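You operate a simulated robot arm through the tools that you are given. There is no shell and no other tool. Be economical: measure what you need, move in short steps, check, and stop when the job is done.

Carry out the task below with a simulated robot arm. There is one attempt and no reset: what you move stays moved.

JOB
Take the belt end and put it on the green sample board on the top of the filing bench.

Only the result counts: the job must be done as asked and must still hold three seconds after the hand-in. Knocking over, shifting, dropping, spilling or breaking anything else fails it.

ROBOT AND FRAMES
A 7-joint arm with a two-finger parallel gripper, fixed in place. Base frame: the origin is at the foot of the arm, x ahead of it, y to its left, z up; the work surface is at about z = 0. Units: m, degrees, N and s.
With the tool pointing down near the work surface it reaches from about 0.22 to 0.58 m from the base axis. Its first joint turns from -66.0 to 66.0 degrees. Payload 2.5 kg.
Tool frame: the origin (TCP) lies between the finger pads and is the grasp point; the fingertips stand 0.023 m ahead of it; z points along the fingers, y is the line along which they close. Largest opening 0.094 m; finger width 0.038, thickness 0.01; the body of the gripper, 0.054 by 0.096 m, starts 0.039 m behind the TCP.
Orientation is told as [roll, pitch, yaw] about the base's x, y, z axes, in that order, counted from this pose: with the fingers straight down and closing along the base's y, the tool's x points along the base's -x, its y along +y and its z along -z.

CONTROLS
- The arm moves only by the tool jog_arm. Its argument "deltas" is a list of rows, each a list of 7 numbers: the shift along the base's x, y, z in m, then the turn, a rotation vector about the base's x, y, z in degrees, then the opening, from 0 (shut) to 1 (fully open). In form: [[x, y, z, rx, ry, rz, claw], ...]. A call has 1 to 12 rows; each row is the pose to reach, as a shift and turn from the pose commanded when the call began. A row lasts 0.2 s, in which the tool goes at most 0.05 m and 8.6 degrees; a call with a longer step from one row to the next is refused whole, and so is a gripper value outside its range. Where a pose cannot be reached the arm comes as near as it can. A force on the tool above 40 N (or 10 N above the force at the start of the call, whichever is more), or a blocked arm, ends the call early, and 0.2 s more pass. Each finger travels about 0.108 m/s and halts on what it meets, pressing with about 23 N; the grip force reading is that of the motor and also rises with nothing between the fingers. The clock runs only during rows and for 0.2 s after the last one: add rows that repeat a pose to give the fingers time. It gives the time, the measured TCP pose, the force on the tool (base axes), the opening and the grip force at its end, in the units of the frame above (readings bear some noise).
- Cameras (640 x 400 px; columns grow to the right, rows downward): "scene" is fixed at [0.1172, -0.4107, 0.5579]; the picture's right is [0.84, -0.55, 0.00], its down [-0.31, -0.47, -0.83] and it looks along [0.45, 0.69, -0.56] (base axes); focal length 350 px, centre (320, 200). "wrist" rides on the gripper at [0.086, 0.016, -0.075] in the tool frame; the picture's right is [-0.18, 0.98, 0.00], its down [-0.58, -0.11, -0.81] and it looks along [-0.79, -0.15, 0.59] (tool axes); focal length 243 px, centre (320, 200). There is no depth. A picture from a camera that has moved, and an enlarged one, comes with that camera's place and axes in the base frame and with its lens. The place of the scene camera against the robot may be out by one fixed shift of up to 0.018 m in any direction.
- snapshot(camera): a new picture of that camera. It takes no simulated time.
- inspect(camera, box): a new picture of the part [left, top, right, bottom] of that camera's present view, enlarged. It takes no simulated time.
- sign_off(): hands the job in; it is judged then, once.

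Go step by step. Nothing tells you positions but the pictures and the camera data: compare them with the known pose of the tool, close in by small moves and look again before you grip or let go. The budget is 90 turns and 46 pictures, counting those below and the enlarged ones. Unless the task says otherwise, let go and move clear before handing in, and close with one line.

The tools are called as a command line: name --pt "numbers of a row" for each row, then --argument value for the rest, lists and objects as JSON in quotes. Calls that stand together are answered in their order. jog_arm: Moves the arm, as the interface text tells. Its arguments: {"type":"object","properties":{"deltas":{"type":"array","items":{"type":"array","items":{"type":"number"}}}},"required":["deltas"]} The other tools are called the same way: snapshot (camera) takes a picture; inspect (camera, box) takes an enlarged picture of a part of a camera's view; sign_off () hands the job in.

At the start:

```text
t: 0.0
tool_pos: [0.3658, 0.1099, 0.3173]
tool_rot: [-0.1, 0.0, 0.0]
wrist_force: [-0.4, -0.5, -0.7]
width: 0.0941
gripper_force: 0.0
```

scene: 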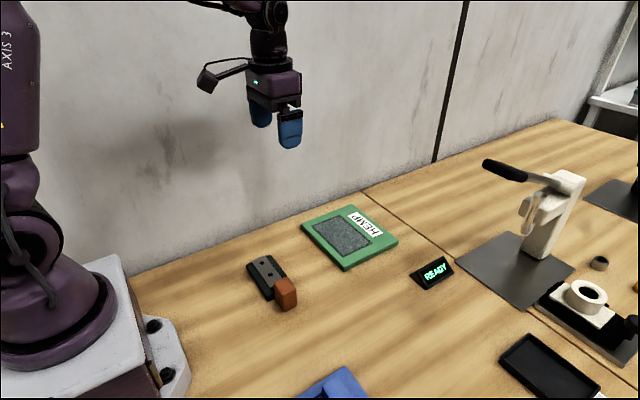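
wrist: 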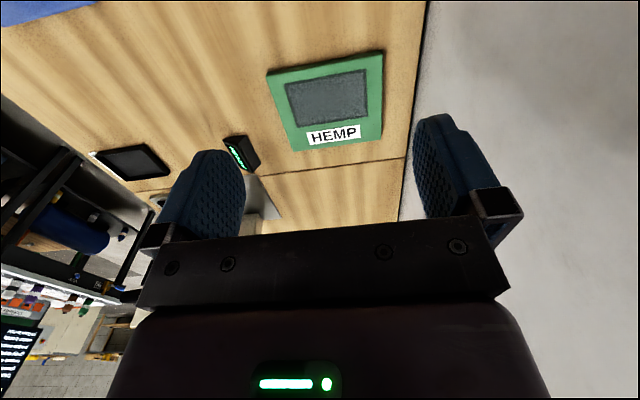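

I see a green board labelled HEMP, and a dark item with an orange-brown block next to it. I'll enlarge the views to identify the belt end and the boards.

inspect --camera "scene" --box '[220, 190, 420, 315]'

inspect --camera "scene" --box '[400, 140, 640, 400]'

inspect --camera "wrist" --box '[0, 0, 280, 300]'

```text
3.20 times, centred on (320, 252) of scene
camera zoom: at [0.1172, -0.4107, 0.5579], right [0.84, -0.55, 0.0], down [-0.31, -0.47, -0.83], along [0.45, 0.69, -0.56], focal length 1118 px, centre (320, 32)
```

zoom: 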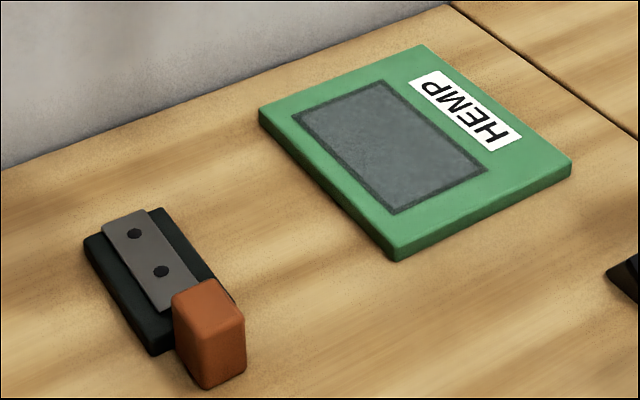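

```text
1.54 times, centred on (520, 270) of scene
camera zoom: at [0.1172, -0.4107, 0.5579], right [0.84, -0.55, 0.0], down [-0.31, -0.47, -0.83], along [0.45, 0.69, -0.56], focal length 538 px, centre (12, 92)
```

zoom: 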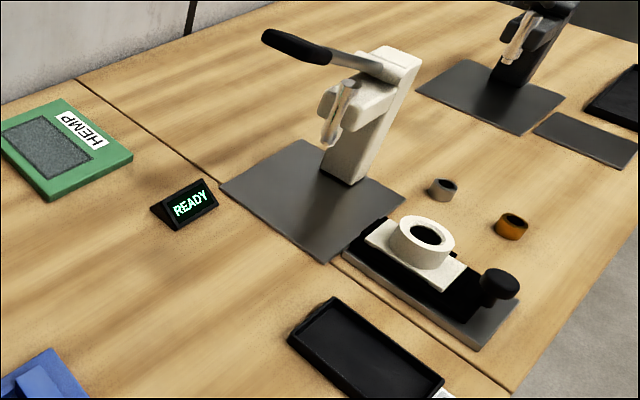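

```text
1.33 times, centred on (140, 150) of wrist
camera zoom: at [0.2796, 0.1282, 0.3915], right [0.18, 0.98, 0.0], down [0.58, -0.11, 0.81], along [0.79, -0.15, -0.59], focal length 324 px, centre (560, 267)
```

zoom: 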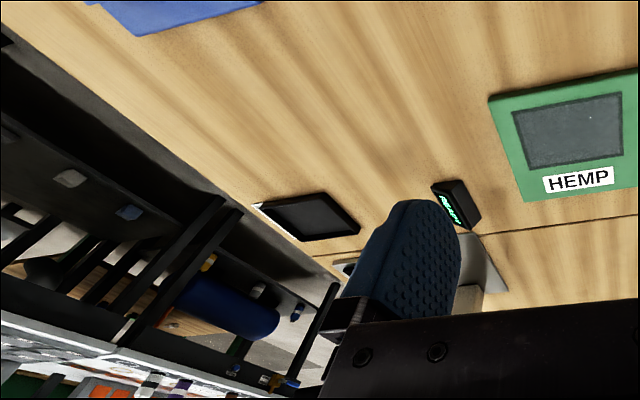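

The dark strip with a metal plate and an orange end lies near (0.30, 0.07), and the board is near (0.535, 0.11). A blue item is partly out of view, so I'll back up and tilt the wrist camera to survey before deciding which is the belt end.

jog_arm --pt "-0.02 -0.03 0.02 0 8 0 1" --pt "-0.04 -0.06 0.04 0 16 0 1" --pt "-0.06 -0.09 0.06 0 24 0 1" --pt "-0.08 -0.12 0.08 0 30 0 1" --pt "-0.08 -0.12 0.08 0 30 0 1"

snapshot --camera "wrist"

```text
t: 1.2
tool_pos: [0.2862, -0.0122, 0.3958]
tool_rot: [0.0, 30.1, 0.0]
wrist_force: [0.3, -1.4, -0.3]
width: 0.0941
gripper_force: 0.1
```

```text
40 pictures are left
camera wrist: at [0.2487, 0.005, 0.5032], right [0.16, 0.98, -0.09], down [0.91, -0.11, 0.41], along [0.39, -0.15, -0.91], focal length 243 px, centre (320, 200)
```

wrist: 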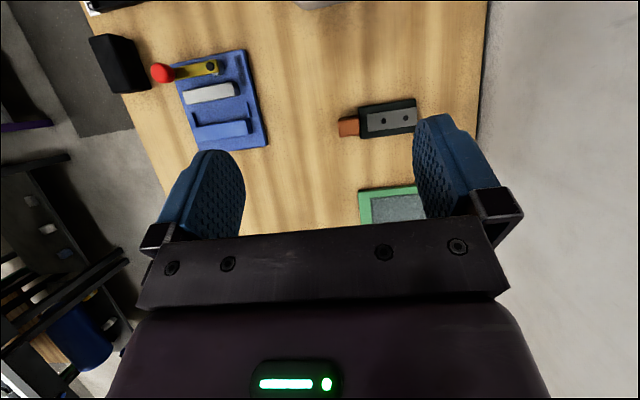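

The blue item looks like a fixture with a lever. I'll zoom in on both candidates.

inspect --camera "wrist" --box '[80, 10, 280, 160]'

inspect --camera "wrist" --box '[320, 80, 440, 160]'

snapshot --camera "scene"

```text
2.67 times, centred on (180, 85) of wrist
camera zoom: at [0.2487, 0.005, 0.5032], right [0.16, 0.98, -0.09], down [0.91, -0.11, 0.41], along [0.39, -0.15, -0.91], focal length 647 px, centre (693, 507)
```

zoom: 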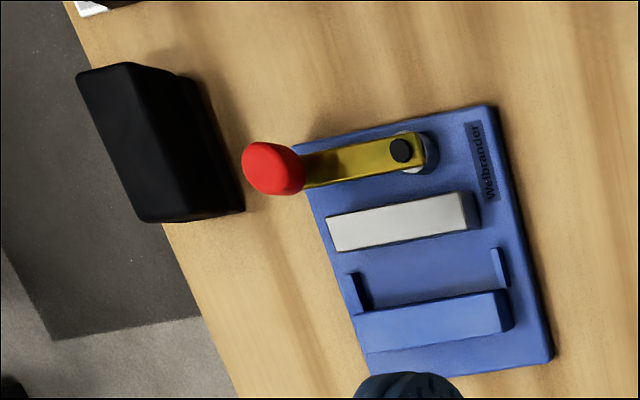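

```text
5.00 times, centred on (380, 120) of wrist
camera zoom: at [0.2487, 0.005, 0.5032], right [0.16, 0.98, -0.09], down [0.91, -0.11, 0.41], along [0.39, -0.15, -0.91], focal length 1213 px, centre (20, 600)
```

zoom: 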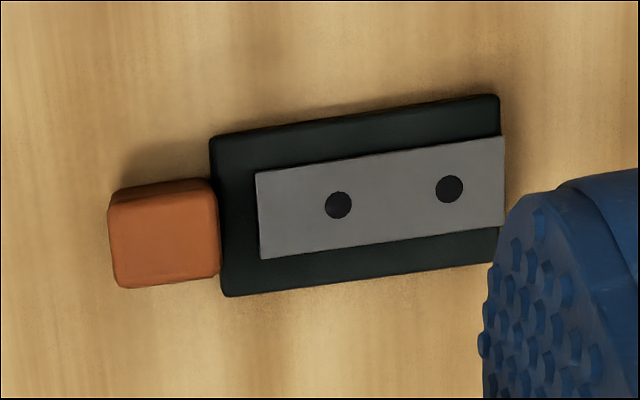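

```text
37 pictures are left
```

scene: 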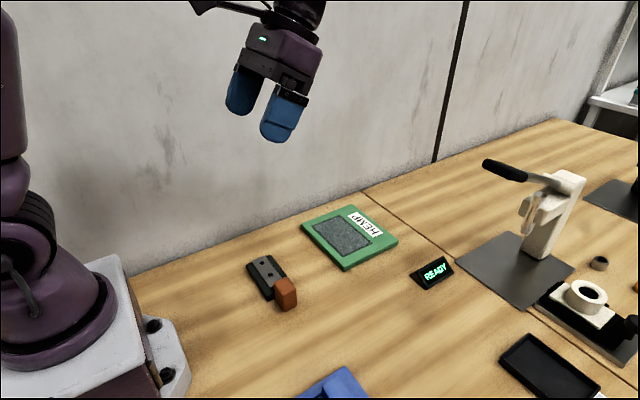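

The scene and wrist estimates agree: the dark strip with plate, rivets and orange tip lies along y, with the orange end near (0.313, 0.014) and the plate centre near (0.311, 0.093). It looks like one object, so I'll level the tool, then yaw 90° so the fingers close across it, and look from close up.

jog_arm --pt "0 0 0 0 -8 0 1" --pt "0 0 0 0 -16 0 1" --pt "0 0 0 0 -24 0 1" --pt "0.0 0 0 0 -30 0 1" --pt "0.0 0 0 0 -30 0 1"

jog_arm --pt "0.003 0.005 -0.01 0 0 8.3 1" --pt "0.006 0.01 -0.02 0 0 16.6 1" --pt "0.009 0.015 -0.04 0 0 24.9 1" --pt "0.012 0.02 -0.06 0 0 33.2 1" --pt "0.015 0.025 -0.08 0 0 41.5 1" --pt "0.018 0.03 -0.1 0 0 49.8 1" --pt "0.021 0.035 -0.12 0 0 58.1 1" --pt "0.024 0.04 -0.14 0 0 66.4 1" --pt "0.026 0.045 -0.16 0 0 74.7 1" --pt "0.026 0.05 -0.18 0 0 83 1" --pt "0.026 0.06 -0.19 0 0 90 1" --pt "0.026 0.06 -0.19 0 0 90 1"

snapshot --camera "wrist"

snapshot --camera "scene"

```text
t: 2.4
tool_pos: [0.2853, -0.0095, 0.3964]
tool_rot: [0.0, -0.1, 0.0]
wrist_force: [0.4, -1.1, 0.1]
width: 0.094
gripper_force: 0.0
```

```text
t: 5.0
tool_pos: [0.31, 0.0517, 0.2056]
tool_rot: [0.0, 0.1, 90.0]
wrist_force: [0.0, 0.1, 0.2]
width: 0.0938
gripper_force: 0.1
```

```text
36 pictures are left
camera wrist: at [0.2955, -0.0343, 0.2805], right [-0.98, 0.18, 0.0], down [0.11, 0.58, 0.81], along [0.15, 0.79, -0.59], focal length 243 px, centre (320, 200)
```

wrist: 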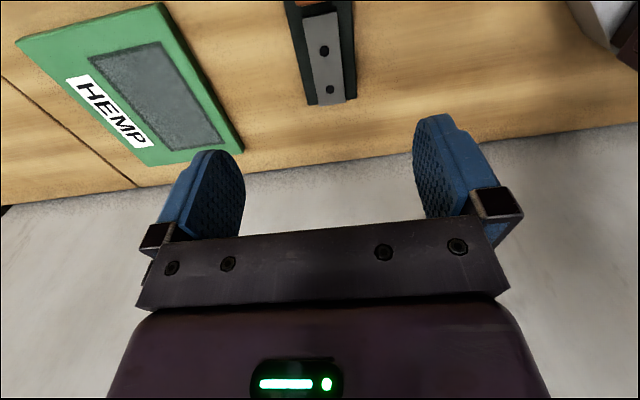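

```text
35 pictures are left
```

scene: 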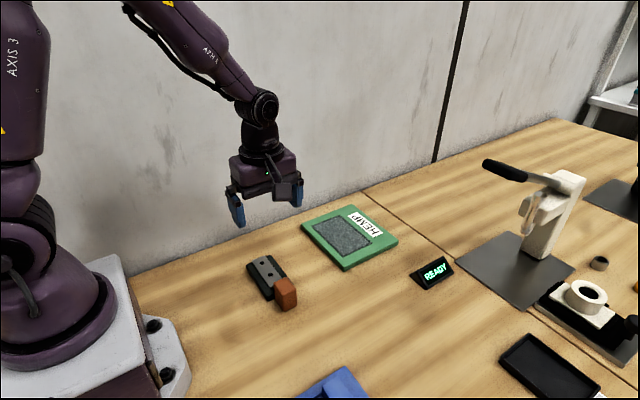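

The fingers are aligned across the strip, with its axis at about x ≈ 0.313. I'll slide back along −y and lower a bit to see its profile, including whether the orange tip is part of it and how thick the parts are.

jog_arm --pt "0 -0.03 -0.01 0 0 0 1" --pt "0 -0.06 -0.02 0 0 0 1" --pt "0 -0.09 -0.03 0 0 0 1" --pt "0 -0.12 -0.05 0 0 0 1" --pt "0 -0.14 -0.07 0 0 0 1" --pt "0 -0.14 -0.07 0 0 0 1"

inspect --camera "wrist" --box '[230, 0, 430, 125]'

```text
t: 6.4
tool_pos: [0.3086, -0.0881, 0.1363]
tool_rot: [0.1, 0.0, 90.0]
wrist_force: [0.2, 0.1, -1.2]
width: 0.0938
gripper_force: 0.1
```

```text
3.20 times, centred on (330, 62) of wrist
camera zoom: at [0.2934, -0.1739, 0.2116], right [-0.98, 0.18, 0.0], down [0.11, 0.58, 0.81], along [0.15, 0.79, -0.59], focal length 776 px, centre (288, 640)
```

zoom: 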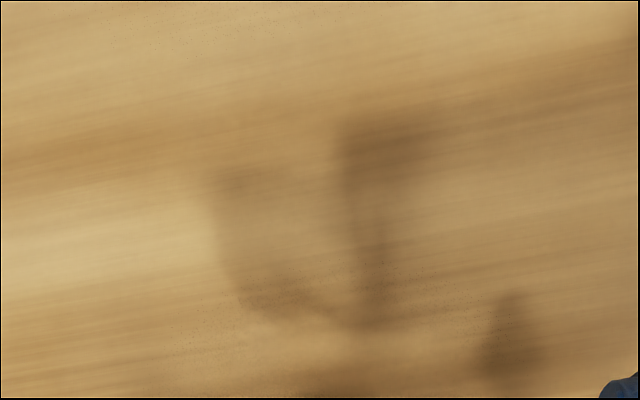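

snapshot --camera "wrist"

```text
33 pictures are left
camera wrist: at [0.2934, -0.1739, 0.2116], right [-0.98, 0.18, 0.0], down [0.11, 0.58, 0.81], along [0.15, 0.79, -0.59], focal length 243 px, centre (320, 200)
```

wrist: 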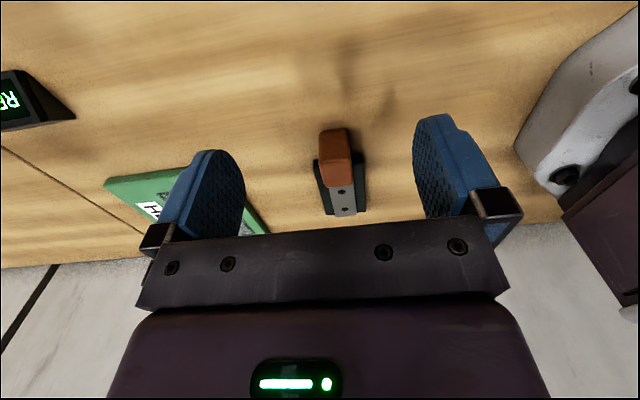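

inspect --camera "wrist" --box '[290, 115, 390, 225]'

```text
3.64 times, centred on (340, 170) of wrist
camera zoom: at [0.2934, -0.1739, 0.2116], right [-0.98, 0.18, 0.0], down [0.11, 0.58, 0.81], along [0.15, 0.79, -0.59], focal length 882 px, centre (247, 309)
```

zoom: 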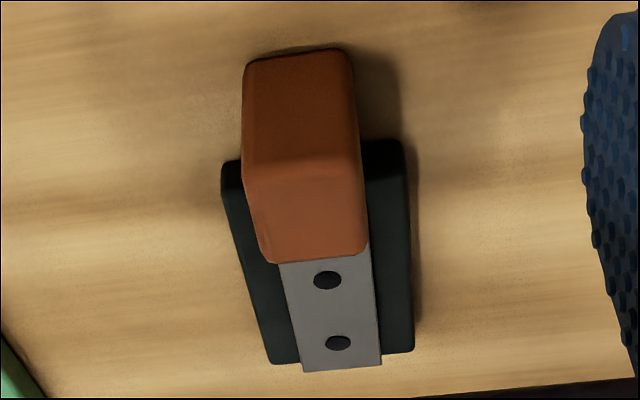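

It reads as one piece: a strip about 0.05 wide running from y ≈ 0.013 to 0.13, with an orange block (0.03 wide, 0.044 tall) fixed to its near end. The axis is turned about 3.5°. I'll go over y ≈ 0.052, match the angle and come down partway.

jog_arm --pt "0.001 0.03 0 0 0 -1 1" --pt "0.002 0.07 0 0 0 -2 1" --pt "0.0025 0.11 0 0 0 -3.5 1" --pt "0.0025 0.14 0 0 0 -3.5 1" --pt "0.0025 0.14 -0.025 0 0 -3.5 1" --pt "0.0025 0.14 -0.05 0 0 -3.5 1" --pt "0.0025 0.14 -0.05 0 0 -3.5 1"

snapshot --camera "scene"

inspect --camera "scene" --box '[220, 200, 340, 320]'

snapshot --camera "wrist"

```text
t: 8.0
tool_pos: [0.3134, 0.0508, 0.0878]
tool_rot: [0.0, 0.0, 86.5]
wrist_force: [-0.1, 0.0, -0.8]
width: 0.094
gripper_force: 0.1
```

```text
31 pictures are left
```

scene: 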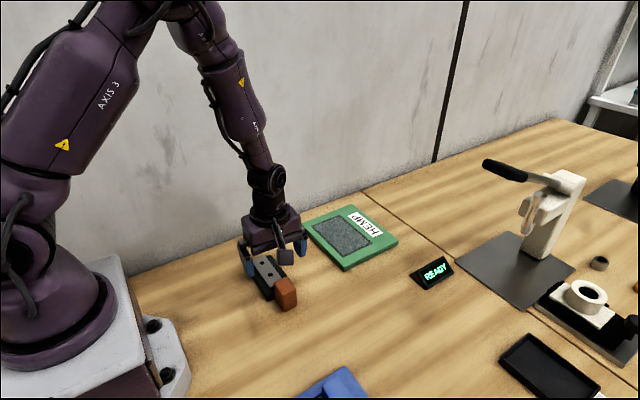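

```text
3.33 times, centred on (280, 260) of scene
camera zoom: at [0.1172, -0.4107, 0.5579], right [0.84, -0.55, 0.0], down [-0.31, -0.47, -0.83], along [0.45, 0.69, -0.56], focal length 1165 px, centre (453, 0)
```

zoom: 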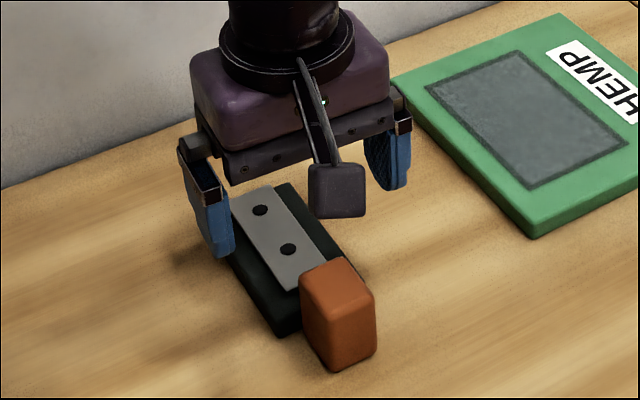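

```text
29 pictures are left
camera wrist: at [0.2936, -0.0343, 0.1631], right [-0.97, 0.24, 0.0], down [0.14, 0.57, 0.81], along [0.2, 0.78, -0.59], focal length 243 px, centre (320, 200)
```

wrist: 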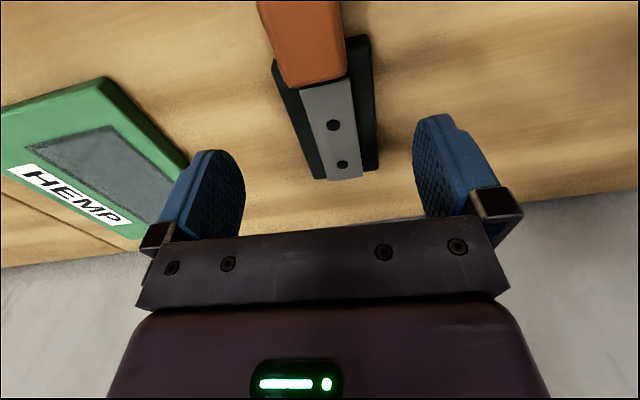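

The strip spans x ≈ 0.282 to 0.339 and runs nearly straight along y, so I'll undo the small yaw, shift −2 mm in x and descend to TCP z ≈ 0.029.

jog_arm --pt "-0.002 0 -0.02 0 0 2.5 1" --pt "-0.002 0 -0.04 0 0 2.5 1" --pt "-0.002 0 -0.052 0 0 2.5 1" --pt "-0.002 0 -0.059 0 0 2.5 1" --pt "-0.002 0 -0.059 0 0 2.5 1"

inspect --camera "scene" --box '[220, 200, 340, 320]'

```text
t: 9.2
tool_pos: [0.3119, 0.0514, 0.0273]
tool_rot: [0.1, 0.2, 89.0]
wrist_force: [0.2, -0.3, -0.6]
width: 0.0938
gripper_force: 0.0
```

```text
3.33 times, centred on (280, 260) of scene
camera zoom: at [0.1172, -0.4107, 0.5579], right [0.84, -0.55, 0.0], down [-0.31, -0.47, -0.83], along [0.45, 0.69, -0.56], focal length 1165 px, centre (453, 0)
```

zoom: 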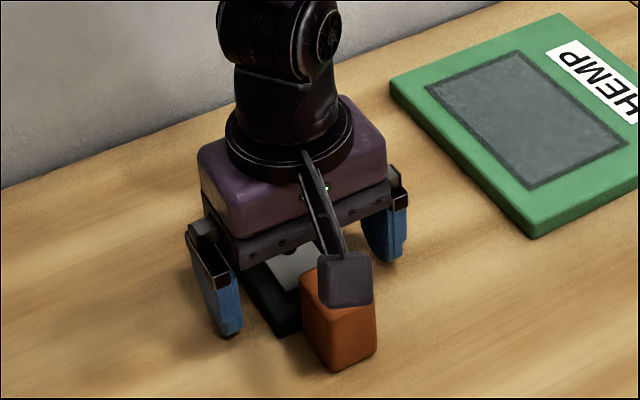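

The fingers straddle the strip with clearance on both sides. I'll close the gripper.

jog_arm --pt "0 0 0 0 0 0 0.7" --pt "0 0 0 0 0 0 0.4" --pt "0 0 0 0 0 0 0.2" --pt "0 0 0 0 0 0 0.2" --pt "0 0 0 0 0 0 0.2"

```text
t: 10.4
tool_pos: [0.3108, 0.0513, 0.0273]
tool_rot: [0.1, 0.1, 89.1]
wrist_force: [-0.4, 0.3, 0.1]
width: 0.0598
gripper_force: 22.7
```

The fingers hold it at a width of 0.060 with a 22.7 N grip. I'll lift it a little and check that it comes up whole and level.

jog_arm --pt "0 0 0.01 0 0 0 0.2" --pt "0 0 0.025 0 0 0 0.2" --pt "0 0 0.04 0 0 0 0.2" --pt "0 0 0.04 0 0 0 0.2"

inspect --camera "scene" --box '[220, 200, 340, 320]'

snapshot --camera "wrist"

```text
t: 11.4
tool_pos: [0.3137, 0.0529, 0.0664]
tool_rot: [0.0, 0.1, 89.0]
wrist_force: [0.1, -0.4, -1.3]
width: 0.0597
gripper_force: 22.4
```

```text
3.33 times, centred on (280, 260) of scene
camera zoom: at [0.1172, -0.4107, 0.5579], right [0.84, -0.55, 0.0], down [-0.31, -0.47, -0.83], along [0.45, 0.69, -0.56], focal length 1165 px, centre (453, 0)
```

zoom: 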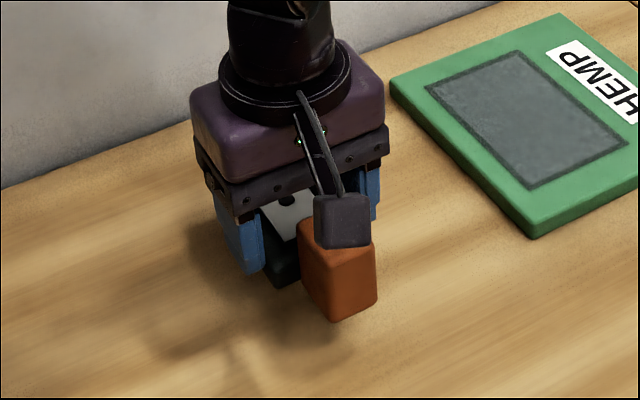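

```text
26 pictures are left
camera wrist: at [0.2955, -0.0324, 0.1409], right [-0.98, 0.2, 0.0], down [0.12, 0.58, 0.81], along [0.16, 0.79, -0.59], focal length 243 px, centre (320, 200)
```

wrist: 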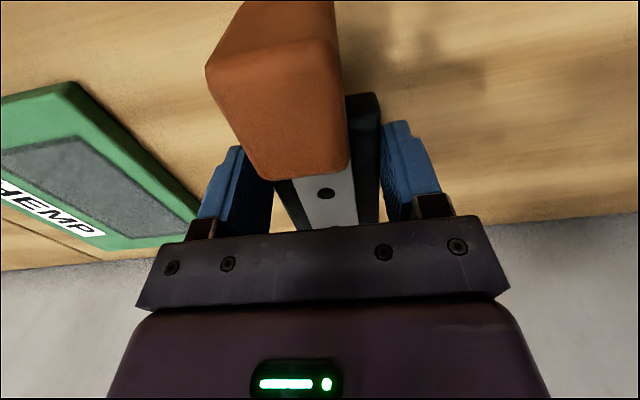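

The whole piece came up together and level. The board measures about x 0.447 to 0.607 and y 0.010 to 0.19 from both cameras, so I'll carry the piece to TCP ≈ (0.522, 0.091), which centres it, staying high on the way.

jog_arm --pt "0 0 0.025 0 0 0 0.2" --pt "0.01 0.005 0.05 0 0 0 0.2" --pt "0.04 0.01 0.05 0 0 0 0.2" --pt "0.07 0.015 0.05 0 0 0 0.2" --pt "0.1 0.02 0.05 0 0 0 0.2" --pt "0.13 0.025 0.05 0 0 0 0.2" --pt "0.16 0.03 0.05 0 0 0 0.2" --pt "0.19 0.035 0.05 0 0 0 0.2" --pt "0.208 0.038 0.05 0 0 0 0.2" --pt "0.208 0.038 0.03 0 0 0 0.2" --pt "0.208 0.038 0.03 0 0 0 0.2"

snapshot --camera "scene"

snapshot --camera "wrist"

```text
t: 13.8
tool_pos: [0.5219, 0.0899, 0.0974]
tool_rot: [0.0, -0.1, 89.0]
wrist_force: [-0.2, 0.4, -0.9]
width: 0.0595
gripper_force: 23.1
```

```text
25 pictures are left
```

scene: 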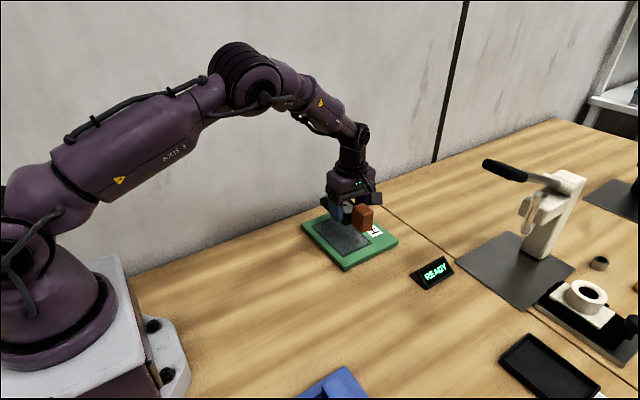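

```text
24 pictures are left
camera wrist: at [0.504, 0.0035, 0.1722], right [-0.98, 0.2, 0.0], down [0.12, 0.58, 0.81], along [0.16, 0.79, -0.59], focal length 243 px, centre (320, 200)
```

wrist: 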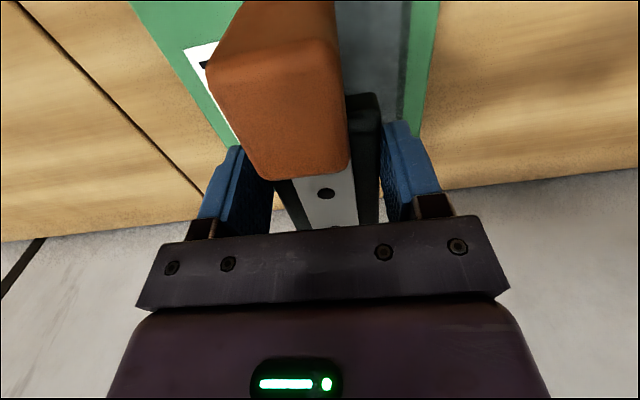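

It is over the board. I'll lower it to just above the surface and look.

jog_arm --pt "0 0 -0.02 0 0 0 0.2" --pt "0 0 -0.04 0 0 0 0.2" --pt "0 0 -0.048 0 0 0 0.2" --pt "0 0 -0.048 0 0 0 0.2"

inspect --camera "scene" --box '[290, 170, 420, 285]'

```text
t: 14.8
tool_pos: [0.5193, 0.0903, 0.0495]
tool_rot: [0.0, -0.1, 89.0]
wrist_force: [0.7, 0.0, -1.7]
width: 0.0596
gripper_force: 23.3
```

```text
3.48 times, centred on (355, 228) of scene
camera zoom: at [0.1172, -0.4107, 0.5579], right [0.84, -0.55, 0.0], down [-0.31, -0.47, -0.83], along [0.45, 0.69, -0.56], focal length 1216 px, centre (198, 104)
```

zoom: 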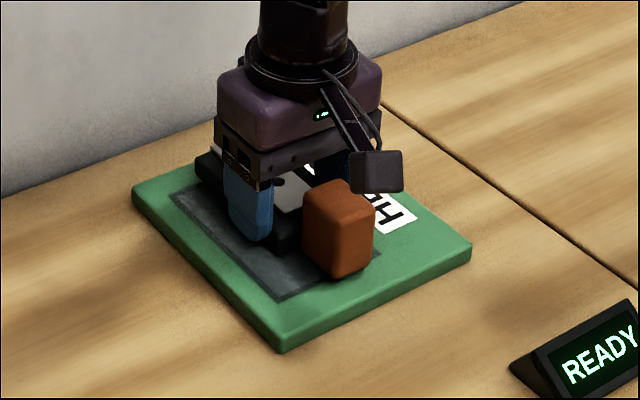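

It is centred over the board, with about 10 mm to go. I'll lower it in small steps until contact.

jog_arm --pt "0 0 -0.003 0 0 0 0.2" --pt "0 0 -0.006 0 0 0 0.2" --pt "0 0 -0.007 0 0 0 0.2" --pt "0 0 -0.007 0 0 0 0.2"

```text
t: 15.8
tool_pos: [0.5198, 0.0882, 0.0428]
tool_rot: [0.0, -0.1, 89.0]
wrist_force: [-14.3, -2.9, 26.9]
width: 0.0592
gripper_force: 23.0
```

It made contact at TCP z ≈ 0.043 with 27 N. I'll ease up about 1 mm and check before releasing.

jog_arm --pt "0 0 0.001 0 0 0 0.2" --pt "0 0 0.0015 0 0 0 0.2" --pt "0 0 0.0015 0 0 0 0.2"

inspect --camera "scene" --box '[290, 170, 420, 285]'

```text
t: 16.6
tool_pos: [0.5206, 0.0893, 0.0417]
tool_rot: [-0.1, 0.0, 89.0]
wrist_force: [1.4, 0.8, -0.2]
width: 0.0595
gripper_force: 23.7
```

```text
3.48 times, centred on (355, 228) of scene
camera zoom: at [0.1172, -0.4107, 0.5579], right [0.84, -0.55, 0.0], down [-0.31, -0.47, -0.83], along [0.45, 0.69, -0.56], focal length 1216 px, centre (198, 104)
```

zoom: 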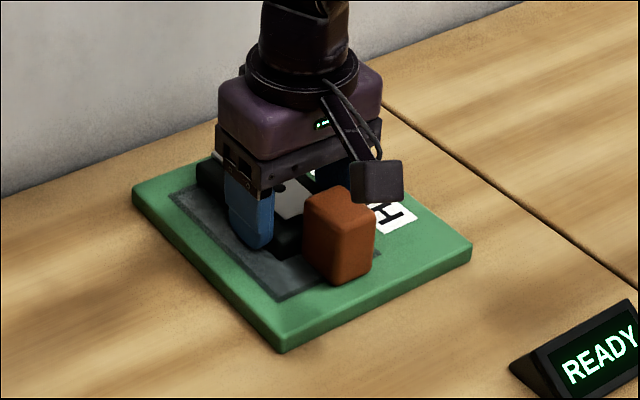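

It is resting within about a millimetre of the board. I'll open slowly and retreat straight up.

jog_arm --pt "0 0 -0.0005 0 0 0 0.55" --pt "0 0 -0.0005 0 0 0 0.7" --pt "0 0 -0.0005 0 0 0 0.85" --pt "0 0 -0.0005 0 0 0 0.9" --pt "0 0 -0.0005 0 0 0 0.9"

jog_arm --pt "0 0 0.02 0 0 0 0.9" --pt "0 0 0.05 0 0 0 0.9" --pt "0 0 0.09 0 0 0 0.9" --pt "0 0 0.13 0 0 0 0.9" --pt "-0.03 0 0.16 0 0 0 0.9" --pt "-0.07 0 0.18 0 0 0 0.9" --pt "-0.07 0 0.18 0 0 0 0.9"

inspect --camera "scene" --box '[290, 170, 420, 285]'

snapshot --camera "scene"

```text
t: 17.8
tool_pos: [0.5192, 0.0905, 0.0422]
tool_rot: [0.0, 0.1, 88.9]
wrist_force: [0.3, 0.1, 0.2]
width: 0.0845
gripper_force: 0.0
```

```text
t: 19.4
tool_pos: [0.4486, 0.0893, 0.2275]
tool_rot: [-0.1, 0.0, 89.0]
wrist_force: [0.2, -1.0, 0.3]
width: 0.0845
gripper_force: 0.1
```

```text
3.48 times, centred on (355, 228) of scene
camera zoom: at [0.1172, -0.4107, 0.5579], right [0.84, -0.55, 0.0], down [-0.31, -0.47, -0.83], along [0.45, 0.69, -0.56], focal length 1216 px, centre (198, 104)
```

zoom: 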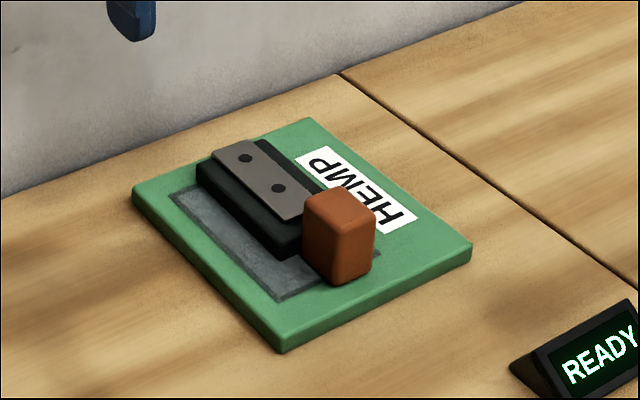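

```text
20 pictures are left
```

scene: 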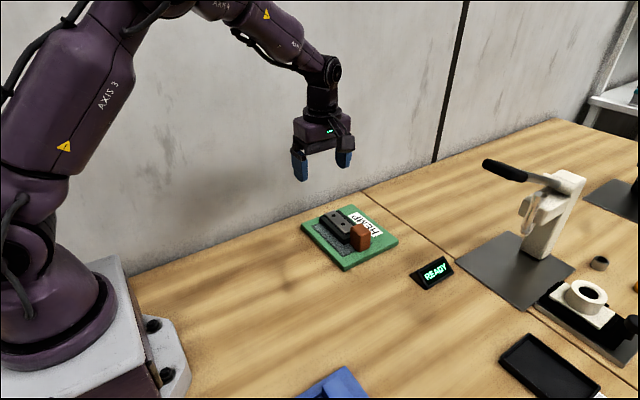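

The belt end lies flat and fully on the green board. The board and the other visible items have not moved, and the gripper is clear, so I'll hand in.

sign_off

```text
The job is handed in.
```

I put the belt end flat on the green sample board, let go and moved the gripper clear, and the job is handed in. I took the belt end to be the dark strip with the riveted plate and orange tip, because nothing else in view looked like one.
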